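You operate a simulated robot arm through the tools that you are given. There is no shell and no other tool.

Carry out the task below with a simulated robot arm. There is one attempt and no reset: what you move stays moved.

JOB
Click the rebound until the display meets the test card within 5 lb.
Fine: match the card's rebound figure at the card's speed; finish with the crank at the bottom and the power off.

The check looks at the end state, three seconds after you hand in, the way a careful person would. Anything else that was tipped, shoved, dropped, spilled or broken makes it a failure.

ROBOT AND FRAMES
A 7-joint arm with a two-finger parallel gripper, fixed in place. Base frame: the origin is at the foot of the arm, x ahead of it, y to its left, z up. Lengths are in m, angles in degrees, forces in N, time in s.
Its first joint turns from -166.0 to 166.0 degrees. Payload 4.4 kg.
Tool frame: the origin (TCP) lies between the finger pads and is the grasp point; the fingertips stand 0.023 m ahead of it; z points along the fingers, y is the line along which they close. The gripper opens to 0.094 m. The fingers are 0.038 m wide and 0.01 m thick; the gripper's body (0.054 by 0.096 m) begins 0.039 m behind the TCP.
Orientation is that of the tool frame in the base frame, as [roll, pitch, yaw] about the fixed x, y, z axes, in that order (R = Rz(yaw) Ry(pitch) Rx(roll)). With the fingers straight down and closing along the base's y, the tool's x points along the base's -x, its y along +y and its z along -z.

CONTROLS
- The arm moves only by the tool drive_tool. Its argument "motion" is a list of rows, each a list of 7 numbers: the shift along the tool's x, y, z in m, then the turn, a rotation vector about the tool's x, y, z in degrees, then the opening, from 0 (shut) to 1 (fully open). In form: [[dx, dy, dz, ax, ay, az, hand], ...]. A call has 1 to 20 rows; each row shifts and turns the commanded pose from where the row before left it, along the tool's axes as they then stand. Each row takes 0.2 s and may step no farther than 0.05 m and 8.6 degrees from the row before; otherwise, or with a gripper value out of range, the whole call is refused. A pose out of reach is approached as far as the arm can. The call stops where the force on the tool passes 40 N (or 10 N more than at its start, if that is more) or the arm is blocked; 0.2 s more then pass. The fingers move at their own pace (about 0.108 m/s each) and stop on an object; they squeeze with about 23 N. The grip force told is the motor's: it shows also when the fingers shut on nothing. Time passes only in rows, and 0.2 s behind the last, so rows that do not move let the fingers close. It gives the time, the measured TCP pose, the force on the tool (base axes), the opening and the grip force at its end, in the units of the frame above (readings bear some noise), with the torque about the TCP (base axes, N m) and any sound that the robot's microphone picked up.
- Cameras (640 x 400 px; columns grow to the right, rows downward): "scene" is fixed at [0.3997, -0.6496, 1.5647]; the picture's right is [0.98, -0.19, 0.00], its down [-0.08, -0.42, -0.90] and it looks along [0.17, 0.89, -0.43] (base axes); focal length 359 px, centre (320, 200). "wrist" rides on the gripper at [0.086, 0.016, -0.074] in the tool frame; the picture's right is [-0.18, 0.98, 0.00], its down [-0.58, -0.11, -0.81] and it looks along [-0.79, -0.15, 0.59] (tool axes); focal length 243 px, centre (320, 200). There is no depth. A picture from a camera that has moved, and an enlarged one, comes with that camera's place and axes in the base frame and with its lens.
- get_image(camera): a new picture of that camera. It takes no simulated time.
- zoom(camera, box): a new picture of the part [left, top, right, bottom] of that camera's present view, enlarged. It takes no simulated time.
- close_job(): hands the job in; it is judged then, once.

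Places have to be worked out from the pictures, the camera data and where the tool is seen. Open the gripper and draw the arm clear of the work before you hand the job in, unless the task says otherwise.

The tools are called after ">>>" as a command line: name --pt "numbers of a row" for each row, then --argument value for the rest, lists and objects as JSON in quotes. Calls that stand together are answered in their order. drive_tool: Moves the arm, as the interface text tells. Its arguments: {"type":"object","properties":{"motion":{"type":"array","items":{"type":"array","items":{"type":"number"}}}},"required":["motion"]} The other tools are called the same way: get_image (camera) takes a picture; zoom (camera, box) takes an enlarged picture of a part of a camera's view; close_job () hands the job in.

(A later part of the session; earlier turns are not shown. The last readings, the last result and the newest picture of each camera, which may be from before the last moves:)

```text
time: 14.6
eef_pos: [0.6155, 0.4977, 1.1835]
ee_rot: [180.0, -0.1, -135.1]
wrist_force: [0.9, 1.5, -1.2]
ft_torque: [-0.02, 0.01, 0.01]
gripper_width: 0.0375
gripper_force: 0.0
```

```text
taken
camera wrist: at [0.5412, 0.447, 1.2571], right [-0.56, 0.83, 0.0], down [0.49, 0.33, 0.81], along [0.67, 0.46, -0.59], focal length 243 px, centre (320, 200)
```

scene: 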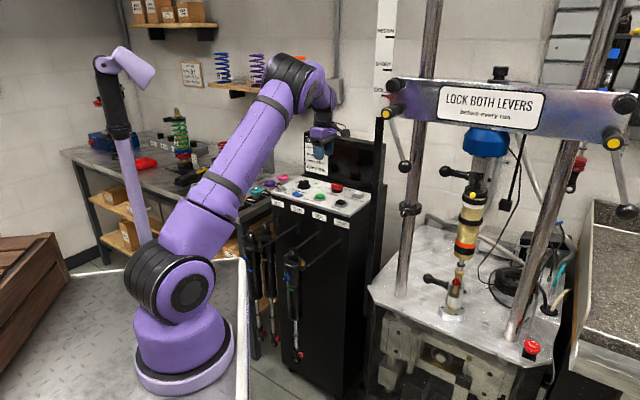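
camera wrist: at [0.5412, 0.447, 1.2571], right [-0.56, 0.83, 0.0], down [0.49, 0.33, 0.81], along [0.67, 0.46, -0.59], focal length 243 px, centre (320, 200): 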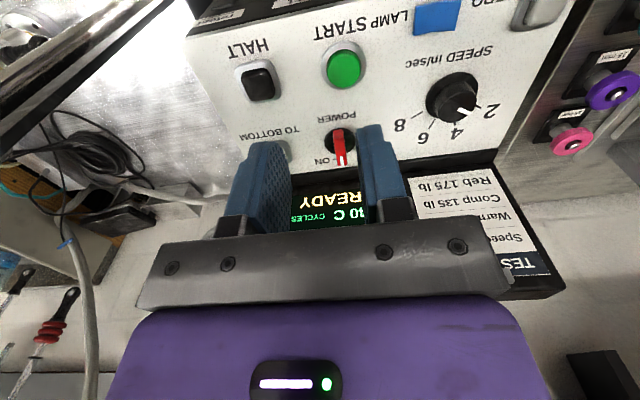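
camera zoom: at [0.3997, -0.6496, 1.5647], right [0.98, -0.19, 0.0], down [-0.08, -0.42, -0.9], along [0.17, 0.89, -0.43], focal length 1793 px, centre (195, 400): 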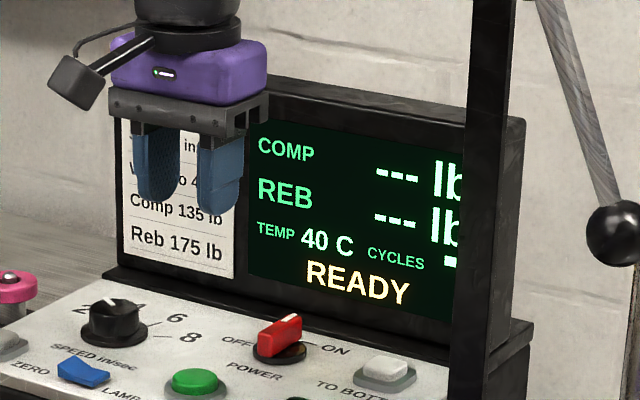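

Screen: COMP ---, REB ---, TEMP 40 C, READY. Next is the SPEED dial; I zoom to locate it and its ticks.

>>> zoom --camera "wrist" --box '[380, 50, 520, 150]'

>>> zoom --camera "scene" --box '[285, 165, 335, 200]'

```text
4.00 times, centred on (450, 100) of wrist
camera zoom: at [0.5412, 0.447, 1.2571], right [-0.56, 0.83, 0.0], down [0.49, 0.33, 0.81], along [0.67, 0.46, -0.59], focal length 970 px, centre (-200, 600)
```

zoom: 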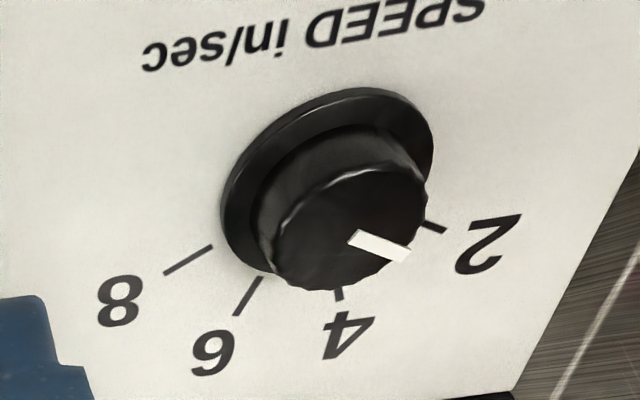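

```text
11.43 times, centred on (310, 182) of scene
camera zoom: at [0.3997, -0.6496, 1.5647], right [0.98, -0.19, 0.0], down [-0.08, -0.42, -0.9], along [0.17, 0.89, -0.43], focal length 4098 px, centre (434, 400)
```

zoom: 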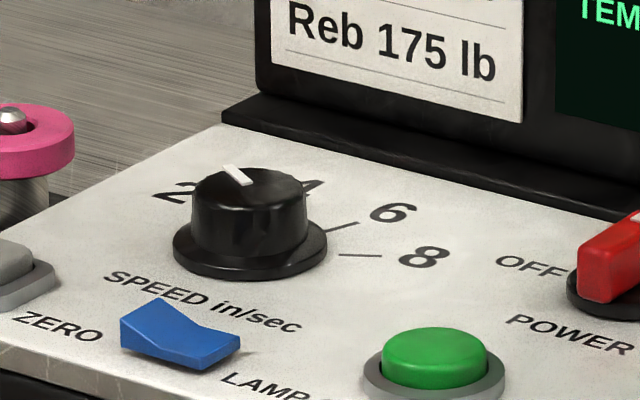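

Two views give the knob's top centre ≈ (0.582, 0.657, 1.02), ticks 40° apart, pointer exactly on 2; so a 40° clockwise turn is needed. I move above the knob with fingers open.

>>> drive_tool --pt "-0.0224 0.0343 0 0 0 0 0.8" --pt "-0.0224 0.0343 0 0 0 0 0.8" --pt "-0.0224 0.0343 0 0 0 0 0.8" --pt "-0.0224 0.0343 0 0 0 0 0.8" --pt "0 0 0.035 0 0 0 0.8" --pt "0 0 0.035 0 0 0 0.8" --pt "0 0 0.035 0 0 0 0.8"

>>> get_image --camera "wrist"

>>> zoom --camera "wrist" --box '[230, 50, 420, 180]'

```text
time: 16.2
eef_pos: [0.5789, 0.6581, 1.0775]
ee_rot: [179.9, 0.1, -135.0]
wrist_force: [0.5, -0.5, -0.4]
ft_torque: [0.02, 0.0, 0.05]
gripper_width: 0.075
gripper_force: 0.1
```

```text
taken
camera wrist: at [0.506, 0.6068, 1.1523], right [-0.56, 0.83, 0.0], down [0.49, 0.33, 0.81], along [0.67, 0.46, -0.59], focal length 243 px, centre (320, 200)
```

wrist: 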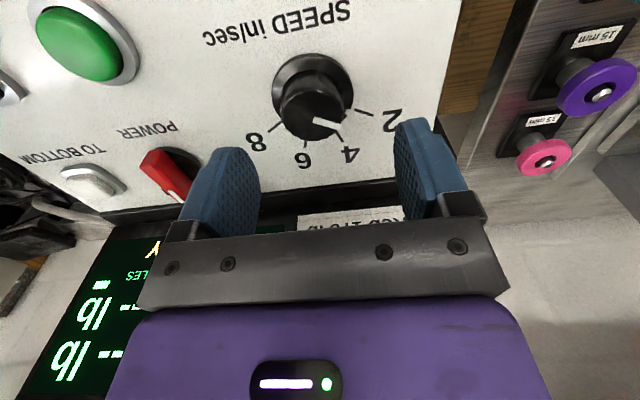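

```text
3.08 times, centred on (325, 115) of wrist
camera zoom: at [0.506, 0.6068, 1.1523], right [-0.56, 0.83, 0.0], down [0.49, 0.33, 0.81], along [0.67, 0.46, -0.59], focal length 746 px, centre (305, 462)
```

zoom: 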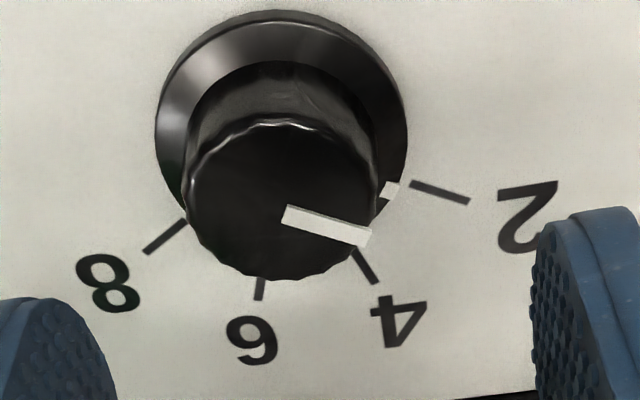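

The knob is ~4 mm to the image left of the tool axis. I correct, descend to straddle the upper knob, and close.

>>> drive_tool --pt "0 -0.004 0.012 0 0 0 0.8" --pt "0 0 0.015 0 0 0 0.8" --pt "0 0 0.014 0 0 0 0.8" --pt "0 0 0 0 0 0 0.2" --pt "0 0 0 0 0 0 0.2" --pt "0 0 0 0 0 0 0.2"

>>> zoom --camera "wrist" --box '[220, 50, 430, 220]'

```text
time: 17.6
eef_pos: [0.5821, 0.6545, 1.0376]
ee_rot: [-179.9, 0.0, -135.1]
wrist_force: [5.8, -13.5, 0.2]
ft_torque: [-0.58, -0.02, -0.1]
gripper_width: 0.0389
gripper_force: 44.3
```

```text
2.35 times, centred on (325, 135) of wrist
camera zoom: at [0.5097, 0.6035, 1.1116], right [-0.56, 0.83, 0.0], down [0.49, 0.33, 0.81], along [0.67, 0.45, -0.59], focal length 571 px, centre (308, 353)
```

zoom: 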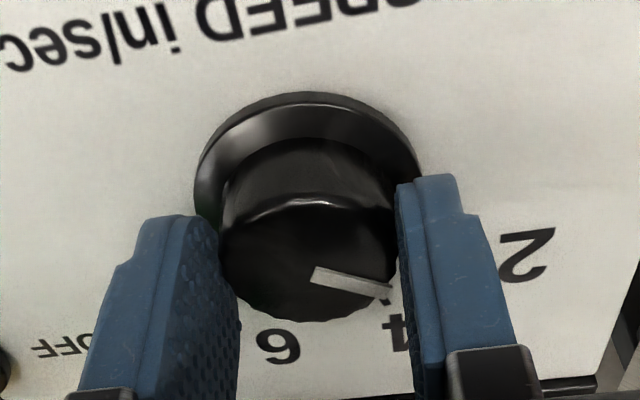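

Knob gripped at 39 mm. I ease the side load by 1.5 mm and rotate 40° clockwise.

>>> drive_tool --pt "0 -0.0015 0 0 0 0 0.2" --pt "0 0 0 0 0 8 0.2" --pt "0 0 0 0 0 8 0.2" --pt "0 0 0 0 0 8 0.2" --pt "0 0 0 0 0 8 0.2" --pt "0 0 0 0 0 8 0.2"

>>> get_image --camera "wrist"

>>> zoom --camera "wrist" --box '[220, 50, 430, 220]'

```text
time: 19.0
eef_pos: [0.5826, 0.6548, 1.0368]
ee_rot: [180.0, 0.0, -175.0]
wrist_force: [7.4, -12.3, -4.8]
ft_torque: [-0.44, 0.02, -0.01]
gripper_width: 0.039
gripper_force: 44.6
```

```text
taken
camera wrist: at [0.4948, 0.6622, 1.1116], right [0.1, 0.99, 0.0], down [0.59, -0.06, 0.81], along [0.8, -0.08, -0.59], focal length 243 px, centre (320, 200)
```

wrist: 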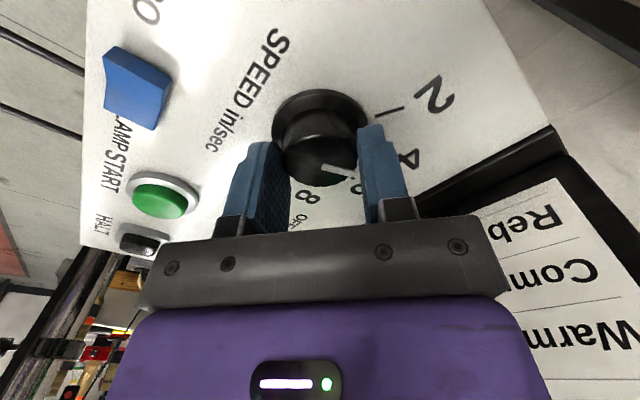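

```text
2.35 times, centred on (325, 135) of wrist
camera zoom: at [0.4948, 0.6622, 1.1116], right [0.1, 0.99, 0.0], down [0.59, -0.06, 0.81], along [0.8, -0.08, -0.59], focal length 571 px, centre (308, 353)
```

zoom: 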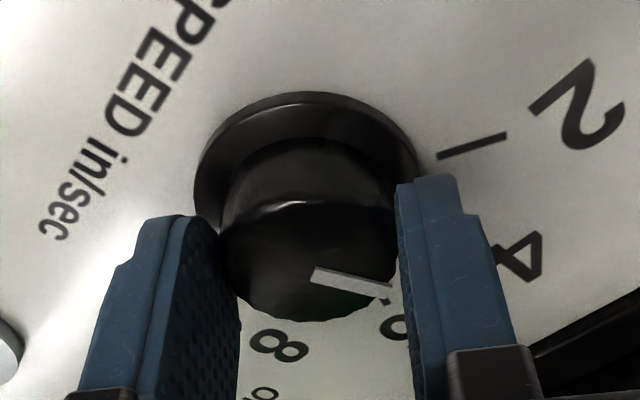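

The knob turned with the hand. I release, lift straight up and check the pointer.

>>> drive_tool --pt "0 0 0 0 0 0 0.8" --pt "0 0 0 0 0 0 0.8" --pt "0 0 -0.03 0 0 0 0.8" --pt "0 0 -0.04 0 0 0 0.8" --pt "0 0 -0.04 0 0 0 0.8"

>>> get_image --camera "wrist"

>>> zoom --camera "wrist" --box '[250, 20, 420, 150]'

>>> zoom --camera "scene" --box '[290, 120, 400, 200]'

```text
time: 20.2
eef_pos: [0.5841, 0.6571, 1.148]
ee_rot: [-179.9, -0.1, -175.0]
wrist_force: [0.6, -0.1, -0.9]
ft_torque: [-0.01, -0.03, -0.02]
gripper_width: 0.0753
gripper_force: 0.0
```

```text
taken
camera wrist: at [0.4952, 0.6635, 1.2226], right [0.1, 1.0, 0.0], down [0.59, -0.06, 0.81], along [0.8, -0.08, -0.59], focal length 243 px, centre (320, 200)
```

wrist: 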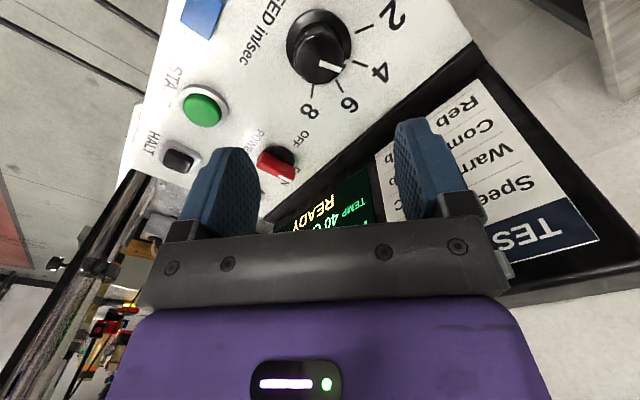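

```text
3.08 times, centred on (335, 85) of wrist
camera zoom: at [0.4952, 0.6635, 1.2226], right [0.1, 1.0, 0.0], down [0.59, -0.06, 0.81], along [0.8, -0.08, -0.59], focal length 746 px, centre (274, 554)
```

zoom: 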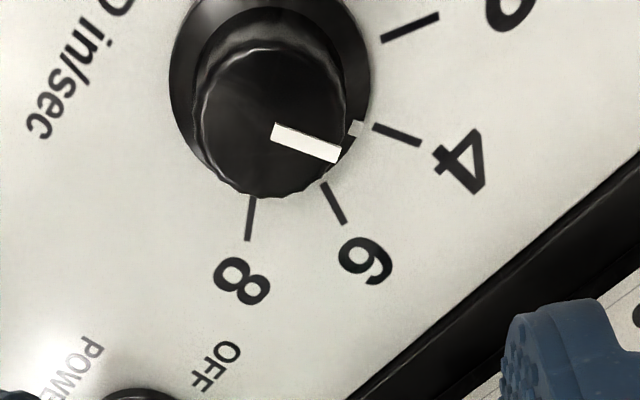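

```text
5.00 times, centred on (345, 160) of scene
camera zoom: at [0.3997, -0.6496, 1.5647], right [0.98, -0.19, 0.0], down [-0.08, -0.42, -0.9], along [0.17, 0.89, -0.43], focal length 1793 px, centre (195, 400)
```

zoom: 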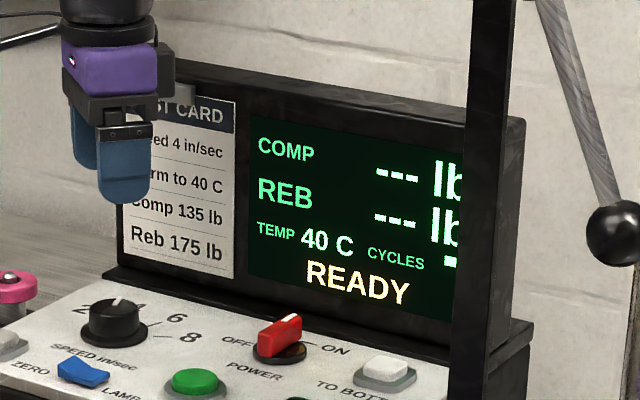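

The skirt notch is exactly on 4. Before starting I inspect the levers and crank with the wrist camera: retreat up and back, then tilt the camera toward the crossbar.

>>> drive_tool --pt "0 0 -0.05 0 0 0 0.8" --pt "0 0 -0.05 0 0 0 0.8" --pt "0 0 -0.05 0 0 0 0.8" --pt "0 0 -0.05 0 0 0 0.8" --pt "0.0203 -0.0438 0 0 0 0 0.8" --pt "0.0203 -0.0438 0 0 0 0 0.8" --pt "0.0203 -0.0438 0 0 0 0 0.8" --pt "0.0203 -0.0438 0 0 0 0 0.8" --pt "0.0203 -0.0438 0 0 0 0 0.8" --pt "0.0203 -0.0438 0 0 0 0 0.8" --pt "0.0203 -0.0438 0 0 0 0 0.8" --pt "0.0203 -0.0438 0 0 0 0 0.8" --pt "0.0203 -0.0438 0 0 0 0 0.8" --pt "0.0203 -0.0438 0 0 0 0 0.8" --pt "0.0203 -0.0438 0 0 0 0 0.8" --pt "0 0 0 0 -8 0 0.8" --pt "0 0 0 0 -8 0 0.8" --pt "0 0 0 0 -8 0 0.8" --pt "0 0 0 0 -8 0 0.8"

>>> get_image --camera "wrist"

>>> get_image --camera "scene"

```text
time: 24.2
eef_pos: [0.3995, 0.1504, 1.3465]
ee_rot: [-180.0, 32.0, -175.1]
wrist_force: [-0.7, 0.3, -0.8]
ft_torque: [0.03, 0.02, 0.0]
gripper_width: 0.0753
gripper_force: 0.1
out of reach, approached as far as the arm can: row 4
```

```text
taken
camera wrist: at [0.2848, 0.1556, 1.3645], right [0.07, 0.99, 0.1], down [0.07, -0.1, 0.99], along [0.99, -0.06, -0.08], focal length 243 px, centre (320, 200)
```

wrist: 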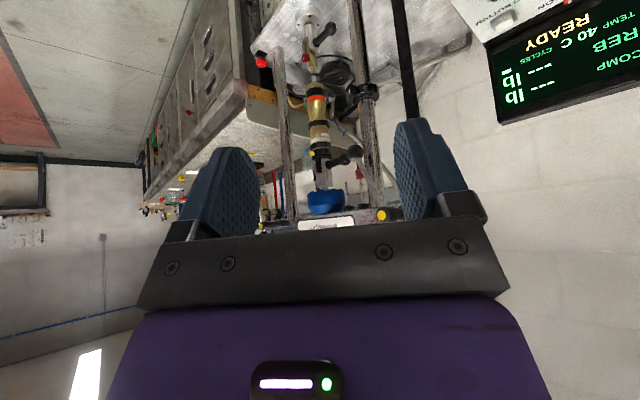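

```text
taken
```

scene: 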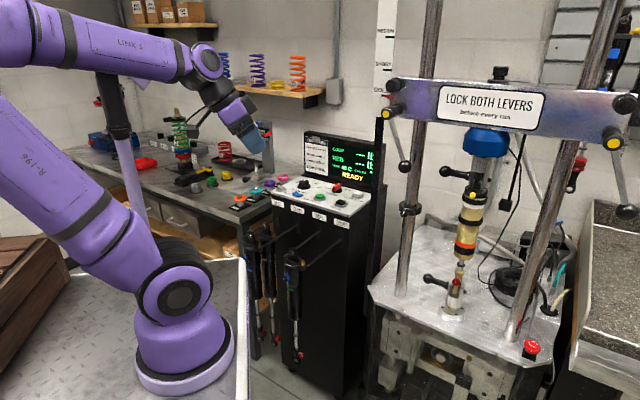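

I tilt the camera up some more so the crossbar and levers come out from behind the palm.

>>> drive_tool --pt "0 0 0 0 -8 0 0.8" --pt "0 0 0 0 -8 0 0.8" --pt "0 0 0 0 -8 0 0.8"

>>> get_image --camera "wrist"

>>> zoom --camera "wrist" --box '[230, 20, 420, 170]'

```text
time: 25.0
eef_pos: [0.3991, 0.1488, 1.3481]
ee_rot: [-179.9, 56.1, -175.0]
wrist_force: [0.7, -0.2, -0.7]
ft_torque: [0.02, 0.06, -0.01]
gripper_width: 0.0754
gripper_force: 0.0
```

```text
taken
camera wrist: at [0.288, 0.1549, 1.3171], right [0.02, 0.99, 0.15], down [-0.33, -0.14, 0.93], along [0.94, -0.07, 0.33], focal length 243 px, centre (320, 200)
```

wrist: 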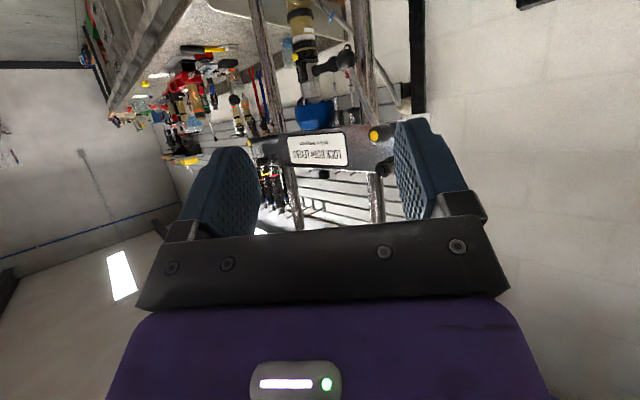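

```text
2.67 times, centred on (325, 95) of wrist
camera zoom: at [0.288, 0.1549, 1.3171], right [0.02, 0.99, 0.15], down [-0.33, -0.14, 0.93], along [0.94, -0.07, 0.33], focal length 647 px, centre (307, 480)
```

zoom: 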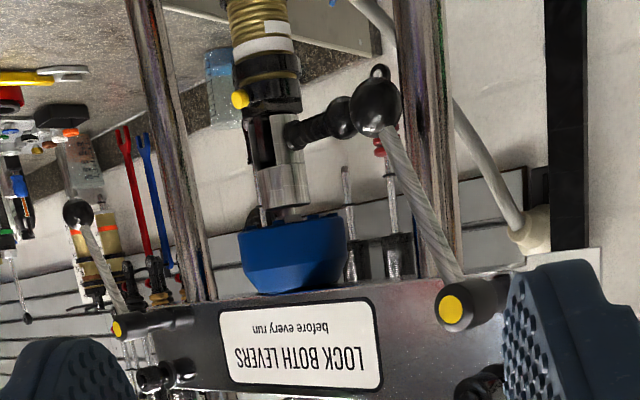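

Both levers hang at the same angle, and the pointer is at GOLD with the display READY, so the setup looks locked. I level the tool, turn to face the panel and go above the green START button (≈ 0.625, 0.535) with fingers shut.

>>> drive_tool --pt "0 0 0 0 8 0 0.5" --pt "0 0 0 0 8 0 0" --pt "0 0 0 0 8 0 0" --pt "0 0 0 0 8 0 0" --pt "0 0 0 0 8 0 0" --pt "0 0 0 0 8 0 0" --pt "0 0 0 0 8 0 0" --pt "0 0 0 0 0 -8 0" --pt "0 0 0 0 0 -8 0" --pt "0 0 0 0 0 -8 0" --pt "0 0 0 0 0 -8 0" --pt "0 0 0 0 0 -8 0"

>>> drive_tool --pt "-0.0432 0.0113 0.0198 0 0 0 0" --pt "-0.0432 0.0113 0.0198 0 0 0 0" --pt "-0.0432 0.0113 0.0198 0 0 0 0" --pt "-0.0432 0.0113 0.0198 0 0 0 0" --pt "-0.0432 0.0113 0.0198 0 0 0 0" --pt "-0.0432 0.0113 0.0198 0 0 0 0" --pt "-0.0432 0.0113 0.0198 0 0 0 0" --pt "-0.0432 0.0113 0.0198 0 0 0 0" --pt "-0.0432 0.0113 0.0198 0 0 0 0" --pt "-0.0432 0.0113 0.0198 0 0 0 0"

>>> get_image --camera "wrist"

```text
time: 27.6
eef_pos: [0.3984, 0.1505, 1.3487]
ee_rot: [-180.0, 0.1, -134.9]
wrist_force: [-0.3, 0.3, -0.1]
ft_torque: [-0.01, 0.01, -0.03]
gripper_width: 0.0001
gripper_force: 22.8
```

```text
time: 29.8
eef_pos: [0.6243, 0.5356, 1.1502]
ee_rot: [-180.0, 0.1, -135.1]
wrist_force: [0.4, 0.0, 0.6]
ft_torque: [0.03, -0.03, 0.02]
gripper_width: 0.0
gripper_force: 22.9
```

```text
taken
camera wrist: at [0.5516, 0.4842, 1.2253], right [-0.56, 0.83, 0.0], down [0.49, 0.33, 0.81], along [0.67, 0.46, -0.59], focal length 243 px, centre (320, 200)
```

wrist: 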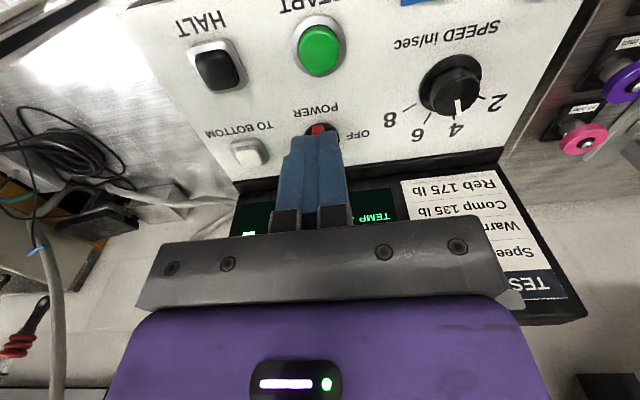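

START sits right on the tool axis projection. I descend and press gently in small steps.

>>> drive_tool --pt "0 0 0.035 0 0 0 0" --pt "0 0 0.035 0 0 0 0" --pt "0 0 0.03 0 0 0 0" --pt "0 0 0.015 0 0 0 0"

>>> get_image --camera "wrist"

```text
time: 30.8
eef_pos: [0.6247, 0.5347, 1.0343]
ee_rot: [180.0, -0.1, -135.0]
wrist_force: [0.1, -0.6, 2.8]
ft_torque: [-0.04, -0.02, 0.02]
gripper_width: 0.0
gripper_force: 23.1
heard: click
```

```text
taken
camera wrist: at [0.552, 0.4844, 1.1088], right [-0.56, 0.83, 0.0], down [0.49, 0.33, 0.81], along [0.67, 0.46, -0.59], focal length 243 px, centre (320, 200)
```

wrist: 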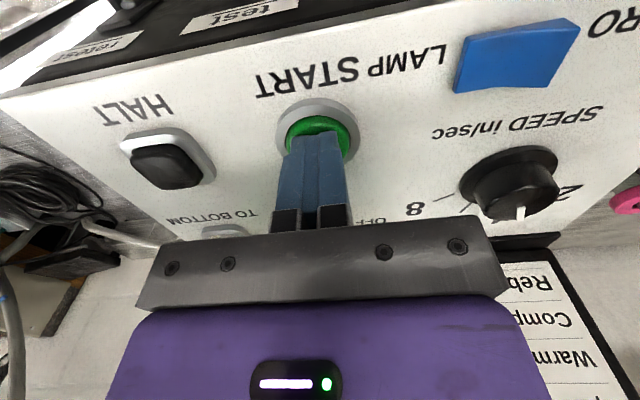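

A click was heard: START is pressed. I lift off and look at the display.

>>> drive_tool --pt "0 0 -0.03 0 0 0 0" --pt "0.03 0 -0.03 0 0 0 0"

>>> get_image --camera "scene"

>>> zoom --camera "scene" --box '[290, 120, 400, 200]'

```text
time: 31.4
eef_pos: [0.6027, 0.5147, 1.093]
ee_rot: [-180.0, -0.1, -135.0]
wrist_force: [0.1, -0.1, -0.6]
ft_torque: [0.02, 0.03, 0.0]
gripper_width: 0.0001
gripper_force: 22.8
```

```text
taken
```

scene: 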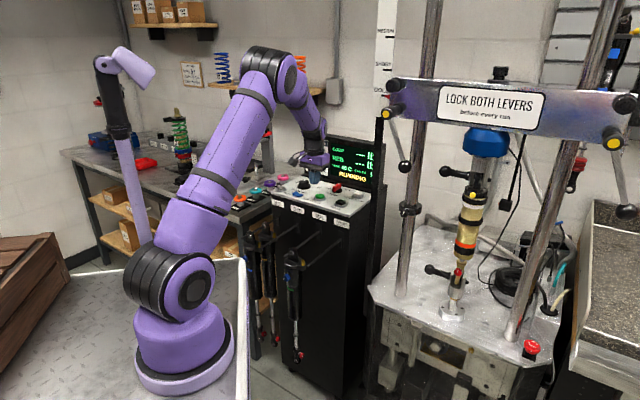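

```text
5.00 times, centred on (345, 160) of scene
camera zoom: at [0.3997, -0.6496, 1.5647], right [0.98, -0.19, 0.0], down [-0.08, -0.42, -0.9], along [0.17, 0.89, -0.43], focal length 1793 px, centre (195, 400)
```

zoom: 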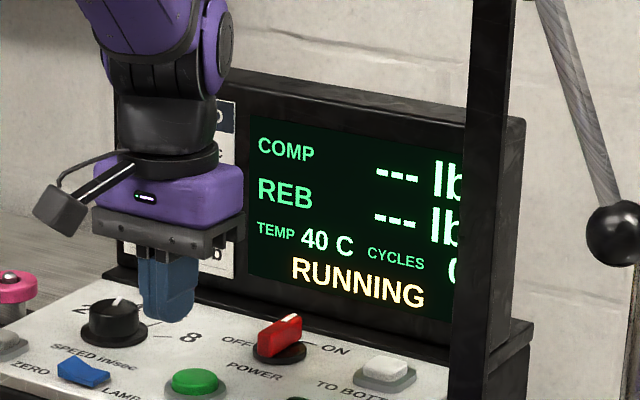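

RUNNING, and the clevis is moving. I wait while holding still, a few seconds at a time, and watch the display.

>>> drive_tool --pt "0.03 0 -0.03 0 0 0 0" --pt "0 0 0 0 0 0 0" --pt "0 0 0 0 0 0 0" --pt "0 0 0 0 0 0 0" --pt "0 0 0 0 0 0 0" --pt "0 0 0 0 0 0 0" --pt "0 0 0 0 0 0 0" --pt "0 0 0 0 0 0 0" --pt "0 0 0 0 0 0 0" --pt "0 0 0 0 0 0 0"

>>> zoom --camera "scene" --box '[290, 120, 400, 200]'

>>> zoom --camera "scene" --box '[410, 240, 490, 325]'

```text
time: 33.6
eef_pos: [0.5824, 0.4931, 1.1258]
ee_rot: [-179.9, 0.0, -135.0]
wrist_force: [0.8, -0.6, -0.1]
ft_torque: [-0.01, -0.04, 0.01]
gripper_width: 0.0
gripper_force: 22.9
```

```text
5.00 times, centred on (345, 160) of scene
camera zoom: at [0.3997, -0.6496, 1.5647], right [0.98, -0.19, 0.0], down [-0.08, -0.42, -0.9], along [0.17, 0.89, -0.43], focal length 1793 px, centre (195, 400)
```

zoom: 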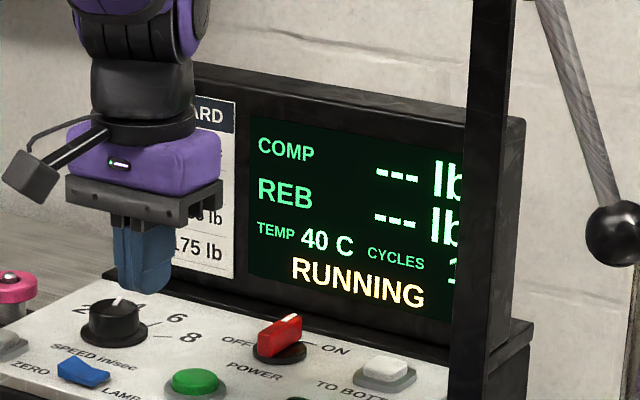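

```text
4.71 times, centred on (450, 282) of scene
camera zoom: at [0.3997, -0.6496, 1.5647], right [0.98, -0.19, 0.0], down [-0.08, -0.42, -0.9], along [0.17, 0.89, -0.43], focal length 1688 px, centre (-292, -188)
```

zoom: 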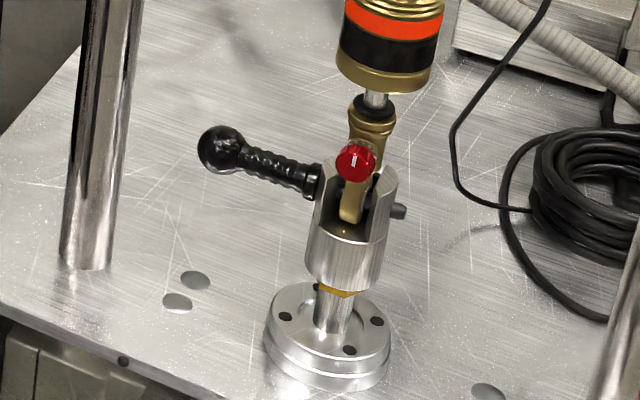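

One cycle so far; I keep waiting for the readings.

>>> drive_tool --pt "0 0 0 0 0 0 0" --pt "0 0 0 0 0 0 0" --pt "0 0 0 0 0 0 0" --pt "0 0 0 0 0 0 0" --pt "0 0 0 0 0 0 0" --pt "0 0 0 0 0 0 0" --pt "0 0 0 0 0 0 0" --pt "0 0 0 0 0 0 0" --pt "0 0 0 0 0 0 0" --pt "0 0 0 0 0 0 0" --pt "0 0 0 0 0 0 0" --pt "0 0 0 0 0 0 0" --pt "0 0 0 0 0 0 0" --pt "0 0 0 0 0 0 0" --pt "0 0 0 0 0 0 0"

>>> zoom --camera "scene" --box '[290, 120, 400, 200]'

>>> get_image --camera "wrist"

```text
time: 36.8
eef_pos: [0.5824, 0.4919, 1.1244]
ee_rot: [-179.9, 0.0, -135.0]
wrist_force: [0.6, -0.6, 0.6]
ft_torque: [-0.02, 0.01, -0.02]
gripper_width: 0.0001
gripper_force: 23.0
```

```text
5.00 times, centred on (345, 160) of scene
camera zoom: at [0.3997, -0.6496, 1.5647], right [0.98, -0.19, 0.0], down [-0.08, -0.42, -0.9], along [0.17, 0.89, -0.43], focal length 1793 px, centre (195, 400)
```

zoom: 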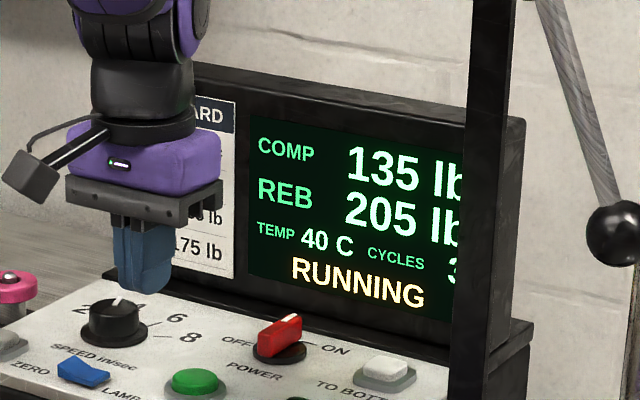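

```text
taken
camera wrist: at [0.5098, 0.4423, 1.1993], right [-0.56, 0.83, 0.0], down [0.49, 0.33, 0.81], along [0.67, 0.46, -0.59], focal length 243 px, centre (320, 200)
```

wrist: 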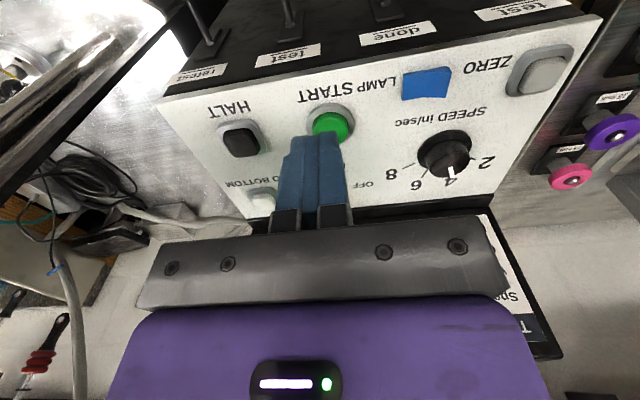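

Comp 135 (matches the card), Reb 205 — rebound must come down 30 lb. I wait to see whether the run ends on its own.

>>> drive_tool --pt "0 0 0 0 0 0 0" --pt "0 0 0 0 0 0 0" --pt "0 0 0 0 0 0 0" --pt "0 0 0 0 0 0 0" --pt "0 0 0 0 0 0 0" --pt "0 0 0 0 0 0 0" --pt "0 0 0 0 0 0 0" --pt "0 0 0 0 0 0 0" --pt "0 0 0 0 0 0 0" --pt "0 0 0 0 0 0 0" --pt "0 0 0 0 0 0 0" --pt "0 0 0 0 0 0 0" --pt "0 0 0 0 0 0 0" --pt "0 0 0 0 0 0 0" --pt "0 0 0 0 0 0 0"

>>> zoom --camera "scene" --box '[290, 120, 400, 200]'

>>> zoom --camera "scene" --box '[410, 240, 490, 325]'

```text
time: 40.0
eef_pos: [0.583, 0.4936, 1.1248]
ee_rot: [179.9, 0.1, -135.0]
wrist_force: [0.2, 0.3, 0.3]
ft_torque: [-0.02, -0.01, 0.01]
gripper_width: 0.0001
gripper_force: 23.3
```

```text
5.00 times, centred on (345, 160) of scene
camera zoom: at [0.3997, -0.6496, 1.5647], right [0.98, -0.19, 0.0], down [-0.08, -0.42, -0.9], along [0.17, 0.89, -0.43], focal length 1793 px, centre (195, 400)
```

zoom: 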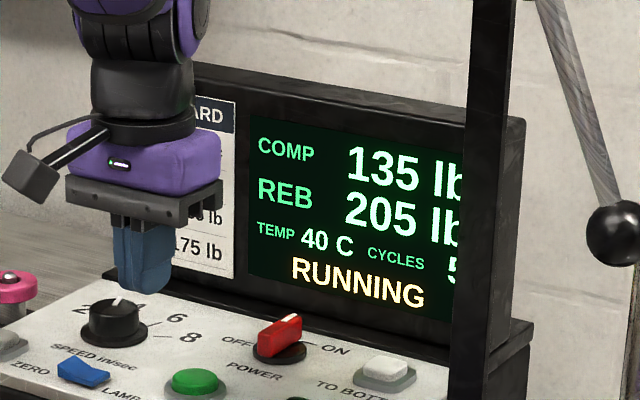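

```text
4.71 times, centred on (450, 282) of scene
camera zoom: at [0.3997, -0.6496, 1.5647], right [0.98, -0.19, 0.0], down [-0.08, -0.42, -0.9], along [0.17, 0.89, -0.43], focal length 1688 px, centre (-292, -188)
```

zoom: 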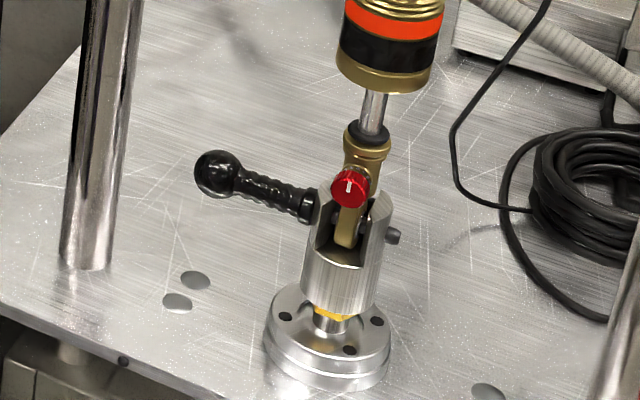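

It keeps running, so I press HALT (≈ 0.689, 0.467), then TO BOTTOM (≈ 0.770, 0.530).

>>> drive_tool --pt "-0.0187 -0.0313 0 0 0 0 0" --pt "-0.0187 -0.0313 0 0 0 0 0" --pt "-0.0187 -0.0313 0 0 0 0 0" --pt "0 0 0.0375 0 0 0 0" --pt "0 0 0.0375 0 0 0 0" --pt "0 0 0.01 0 0 0 0"

>>> get_image --camera "wrist"

```text
time: 41.4
eef_pos: [0.6891, 0.4663, 1.04]
ee_rot: [180.0, 0.0, -135.0]
wrist_force: [-1.4, -0.8, 0.5]
ft_torque: [0.02, -0.01, -0.02]
gripper_width: 0.0001
gripper_force: 23.0
```

```text
taken
camera wrist: at [0.6157, 0.4161, 1.1144], right [-0.56, 0.83, 0.0], down [0.49, 0.33, 0.81], along [0.67, 0.46, -0.59], focal length 243 px, centre (320, 200)
```

wrist: 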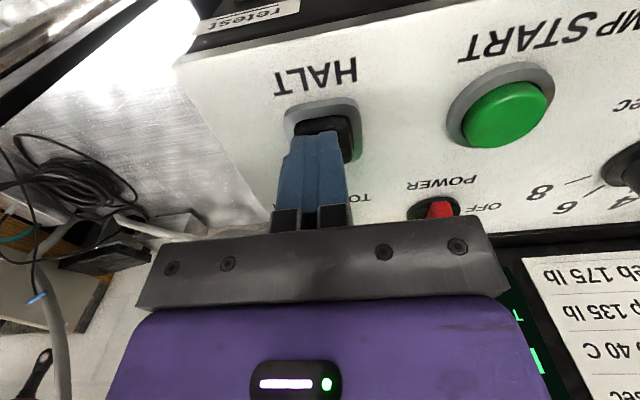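

The closed fingers are just over the HALT button; I press down in small steps.

>>> drive_tool --pt "0 0 0.004 0 0 0 0" --pt "0 0 0.003 0 0 0 0" --pt "0 0 0.003 0 0 0 0"

>>> zoom --camera "scene" --box '[290, 120, 400, 200]'

```text
time: 42.2
eef_pos: [0.6876, 0.4659, 1.0315]
ee_rot: [-180.0, 0.3, -135.1]
wrist_force: [3.1, 2.2, 20.2]
ft_torque: [0.12, -0.1, -0.1]
gripper_width: 0.0
gripper_force: 22.9
heard: click
```

```text
5.00 times, centred on (345, 160) of scene
camera zoom: at [0.3997, -0.6496, 1.5647], right [0.98, -0.19, 0.0], down [-0.08, -0.42, -0.9], along [0.17, 0.89, -0.43], focal length 1793 px, centre (195, 400)
```

zoom: 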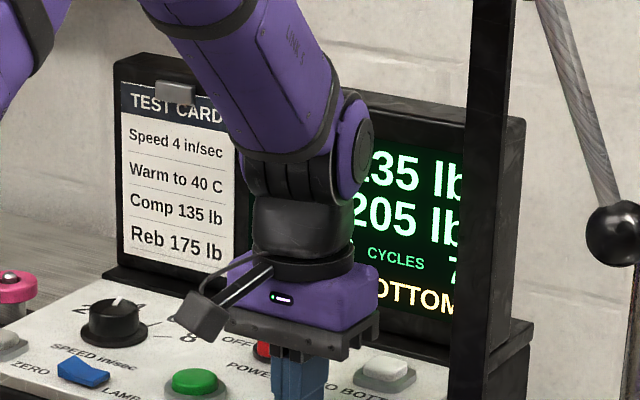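

The status line now shows "...BOTTOM". I lift off and read it.

>>> drive_tool --pt "0 0 -0.03 0 0 0 0" --pt "0.03 0 -0.035 0 0 0 0" --pt "0.045 0 0 0 0 0 0" --pt "0.045 0 0 0 0 0 0"

>>> zoom --camera "scene" --box '[290, 120, 400, 200]'

>>> zoom --camera "scene" --box '[410, 240, 490, 325]'

```text
time: 43.2
eef_pos: [0.6017, 0.3809, 1.0944]
ee_rot: [180.0, 0.0, -135.0]
wrist_force: [-0.2, 0.6, -1.0]
ft_torque: [-0.03, -0.01, 0.02]
gripper_width: 0.0
gripper_force: 22.7
```

```text
5.00 times, centred on (345, 160) of scene
camera zoom: at [0.3997, -0.6496, 1.5647], right [0.98, -0.19, 0.0], down [-0.08, -0.42, -0.9], along [0.17, 0.89, -0.43], focal length 1793 px, centre (195, 400)
```

zoom: 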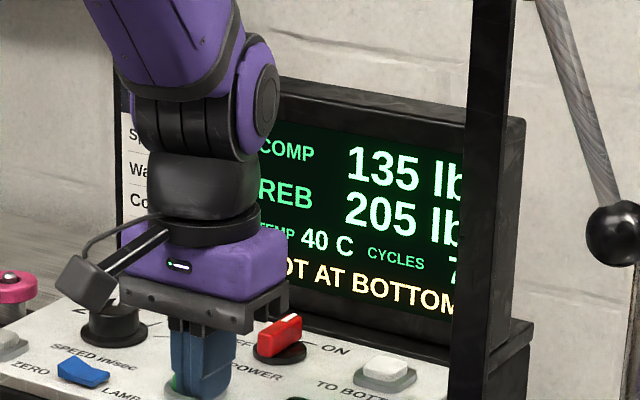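

```text
4.71 times, centred on (450, 282) of scene
camera zoom: at [0.3997, -0.6496, 1.5647], right [0.98, -0.19, 0.0], down [-0.08, -0.42, -0.9], along [0.17, 0.89, -0.43], focal length 1688 px, centre (-292, -188)
```

zoom: 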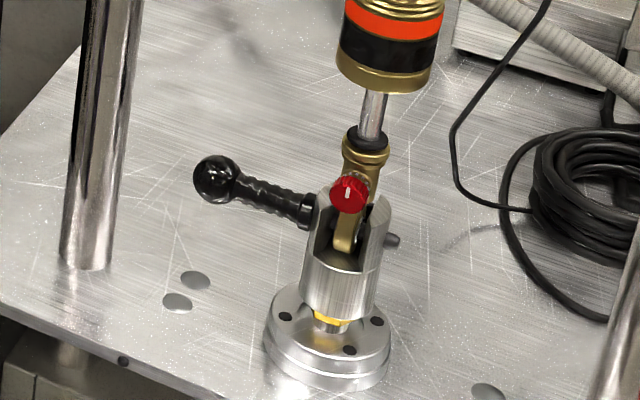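

It reads NOT AT BOTTOM, halted. Now I press TO BOTTOM.

>>> drive_tool --pt "-0.0449 -0.0027 0 0 0 0 0" --pt "-0.0449 -0.0027 0 0 0 0 0" --pt "-0.0449 -0.0027 0 0 0 0 0" --pt "-0.0449 -0.0027 0 0 0 0 0" --pt "-0.0449 -0.0027 0 0 0 0 0" --pt "0 0 0.04 0 0 0 0"

>>> get_image --camera "wrist"

```text
time: 44.6
eef_pos: [0.771, 0.5277, 1.0565]
ee_rot: [-180.0, 0.1, -135.0]
wrist_force: [-0.3, 0.3, 1.5]
ft_torque: [-0.02, -0.01, -0.01]
gripper_width: 0.0
gripper_force: 23.1
```

```text
taken
camera wrist: at [0.6989, 0.4772, 1.1306], right [-0.56, 0.83, 0.0], down [0.49, 0.33, 0.81], along [0.67, 0.46, -0.59], focal length 243 px, centre (320, 200)
```

wrist: 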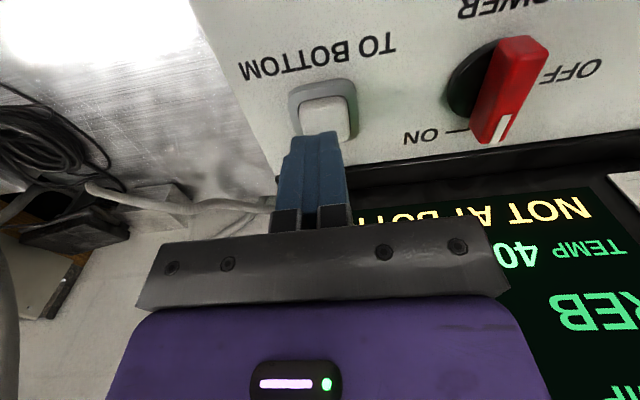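

Aligned over the white button; pressing in small steps.

>>> drive_tool --pt "0 0 0.012 0 0 0 0" --pt "0 0 0.006 0 0 0 0" --pt "0 0 0.004 0 0 0 0" --pt "0 0 0.003 0 0 0 0"

>>> get_image --camera "wrist"

```text
time: 45.6
eef_pos: [0.7712, 0.5301, 1.0318]
ee_rot: [-180.0, 0.2, -135.0]
wrist_force: [-4.3, -6.0, 21.2]
ft_torque: [-0.06, 0.1, -0.01]
gripper_width: 0.0
gripper_force: 22.9
heard: click
```

```text
taken
camera wrist: at [0.6984, 0.4788, 1.1062], right [-0.56, 0.83, 0.0], down [0.49, 0.33, 0.81], along [0.67, 0.46, -0.59], focal length 243 px, centre (320, 200)
```

wrist: 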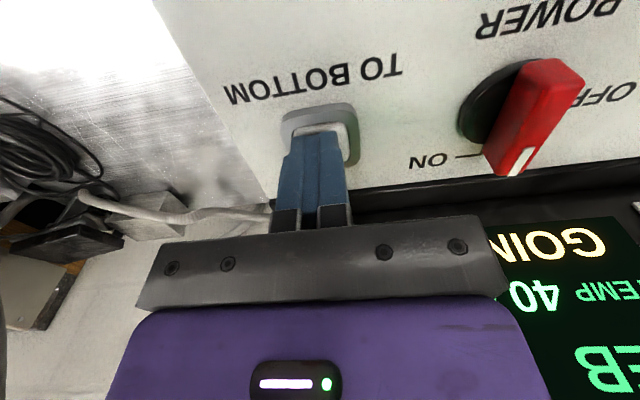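

Display shows GOING (to bottom). I lift away and watch.

>>> drive_tool --pt "0 0 -0.03 0 0 0 0" --pt "0.02 0 -0.045 0 0 0 0" --pt "0.03 0 -0.04 0 0 0 0" --pt "0.045 0 -0.02 0 0 0 0" --pt "0.045 0 -0.02 0 0 0 0" --pt "0.045 0 -0.02 0 0 0 0" --pt "0.045 0 0 0 0 0 0" --pt "0.045 0 0 0 0 0 0"

>>> zoom --camera "scene" --box '[290, 120, 400, 200]'

>>> zoom --camera "scene" --box '[410, 240, 490, 325]'

>>> get_image --camera "scene"

```text
time: 47.4
eef_pos: [0.5781, 0.3365, 1.2023]
ee_rot: [-180.0, -0.1, -135.1]
wrist_force: [-0.6, 0.7, -0.4]
ft_torque: [-0.01, 0.01, -0.04]
gripper_width: 0.0001
gripper_force: 23.2
```

```text
5.00 times, centred on (345, 160) of scene
camera zoom: at [0.3997, -0.6496, 1.5647], right [0.98, -0.19, 0.0], down [-0.08, -0.42, -0.9], along [0.17, 0.89, -0.43], focal length 1793 px, centre (195, 400)
```

zoom: 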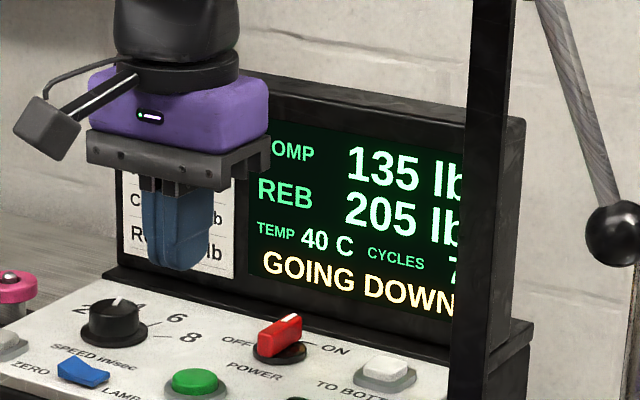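

```text
4.71 times, centred on (450, 282) of scene
camera zoom: at [0.3997, -0.6496, 1.5647], right [0.98, -0.19, 0.0], down [-0.08, -0.42, -0.9], along [0.17, 0.89, -0.43], focal length 1688 px, centre (-292, -188)
```

zoom: 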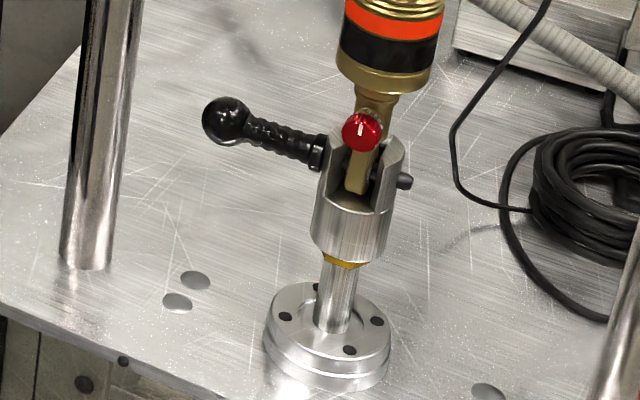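

```text
taken
```

scene: 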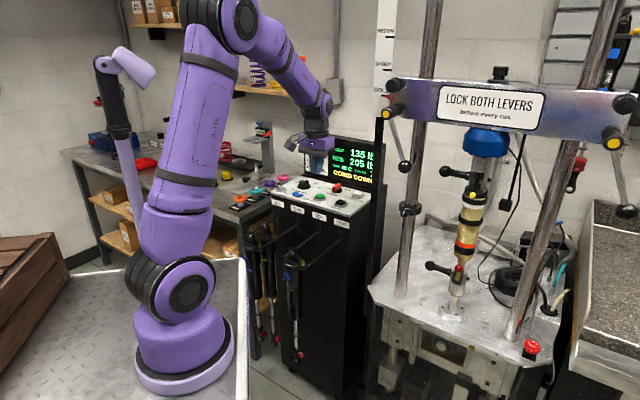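

The crank is travelling down to bottom. Meanwhile I move the hand round in front of the dyno to view the red rebound knob (posts are about ±16 cm either side, crossbar levers stay above 1.2 m).

>>> drive_tool --pt "0.0173 -0.0416 0.0052 0 0 0 1" --pt "0.0173 -0.0416 0.0052 0 0 0 1" --pt "0.0173 -0.0416 0.0052 0 0 0 1" --pt "0.0173 -0.0416 0.0052 0 0 0 1" --pt "0.0173 -0.0416 0.0052 0 0 0 1" --pt "0.0173 -0.0416 0.0052 0 0 0 1" --pt "0.0173 -0.0416 0.0052 0 0 0 1" --pt "0.0173 -0.0416 0.0052 0 0 0 1" --pt "0.0173 -0.0416 0.0052 0 0 0 1" --pt "0.0173 -0.0416 0.0052 0 0 0 1"

>>> get_image --camera "wrist"

>>> get_image --camera "scene"

>>> zoom --camera "scene" --box '[290, 120, 400, 200]'

```text
time: 49.6
eef_pos: [0.7473, -0.0807, 1.1534]
ee_rot: [180.0, 0.0, -134.8]
wrist_force: [-0.3, 1.4, 0.6]
ft_torque: [-0.07, -0.04, 0.01]
gripper_width: 0.0944
gripper_force: 0.1
```

```text
taken
camera wrist: at [0.6734, -0.1308, 1.2271], right [-0.57, 0.82, 0.0], down [0.49, 0.34, 0.81], along [0.66, 0.46, -0.59], focal length 243 px, centre (320, 200)
```

wrist: 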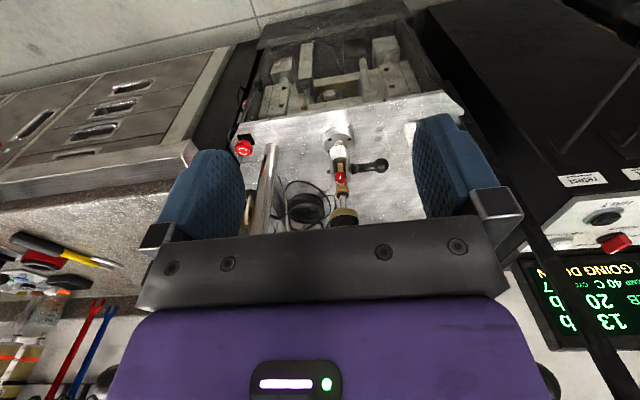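

```text
taken
```

scene: 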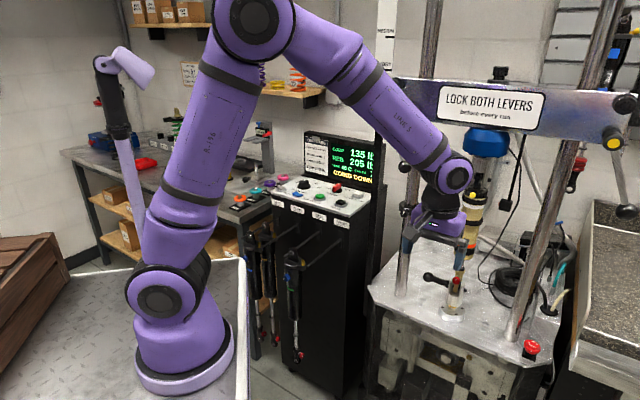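

```text
5.00 times, centred on (345, 160) of scene
camera zoom: at [0.3997, -0.6496, 1.5647], right [0.98, -0.19, 0.0], down [-0.08, -0.42, -0.9], along [0.17, 0.89, -0.43], focal length 1793 px, centre (195, 400)
```

zoom: 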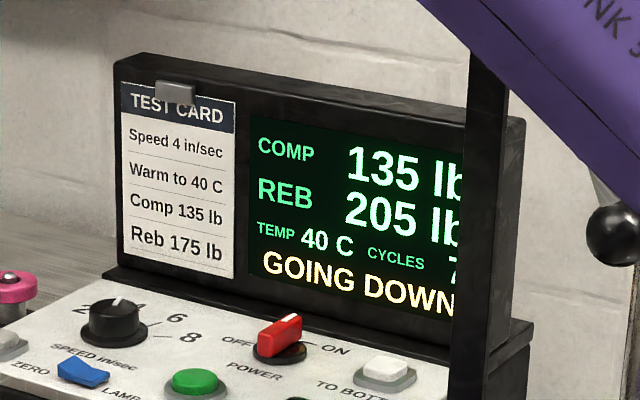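

Still GOING DOWN. I wait in place and then zoom on the knob.

>>> drive_tool --pt "0 0 0 0 0 0 1" --pt "0 0 0 0 0 0 1" --pt "0 0 0 0 0 0 1" --pt "0 0 0 0 0 0 1" --pt "0 0 0 0 0 0 1" --pt "0 0 0 0 0 0 1" --pt "0 0 0 0 0 0 1" --pt "0 0 0 0 0 0 1" --pt "0 0 0 0 0 0 1" --pt "0 0 0 0 0 0 1"

>>> zoom --camera "scene" --box '[290, 120, 400, 200]'

>>> zoom --camera "wrist" --box '[280, 110, 400, 235]'

>>> zoom --camera "scene" --box '[415, 250, 495, 325]'

```text
time: 51.8
eef_pos: [0.746, -0.0809, 1.153]
ee_rot: [-179.9, 0.0, -135.0]
wrist_force: [0.5, 0.2, -0.1]
ft_torque: [-0.01, 0.01, 0.01]
gripper_width: 0.094
gripper_force: 0.0
```

```text
5.00 times, centred on (345, 160) of scene
camera zoom: at [0.3997, -0.6496, 1.5647], right [0.98, -0.19, 0.0], down [-0.08, -0.42, -0.9], along [0.17, 0.89, -0.43], focal length 1793 px, centre (195, 400)
```

zoom: 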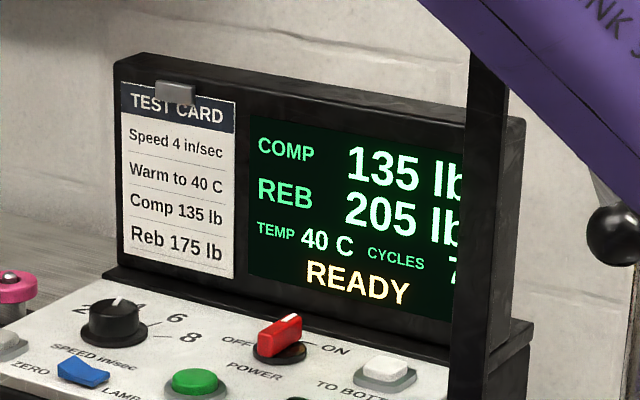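

```text
3.20 times, centred on (340, 172) of wrist
camera zoom: at [0.6735, -0.1313, 1.227], right [-0.56, 0.83, 0.0], down [0.49, 0.33, 0.81], along [0.67, 0.46, -0.59], focal length 776 px, centre (256, 288)
```

zoom: 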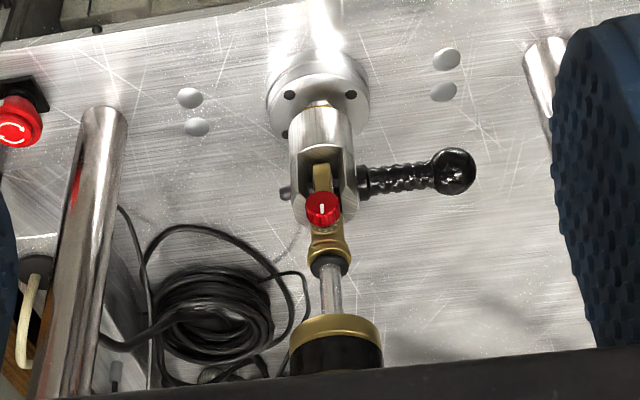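

```text
5.33 times, centred on (455, 288) of scene
camera zoom: at [0.3997, -0.6496, 1.5647], right [0.98, -0.19, 0.0], down [-0.08, -0.42, -0.9], along [0.17, 0.89, -0.43], focal length 1912 px, centre (-400, -267)
```

zoom: 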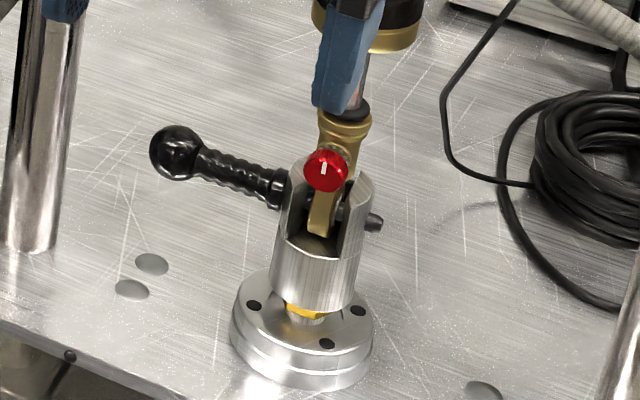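

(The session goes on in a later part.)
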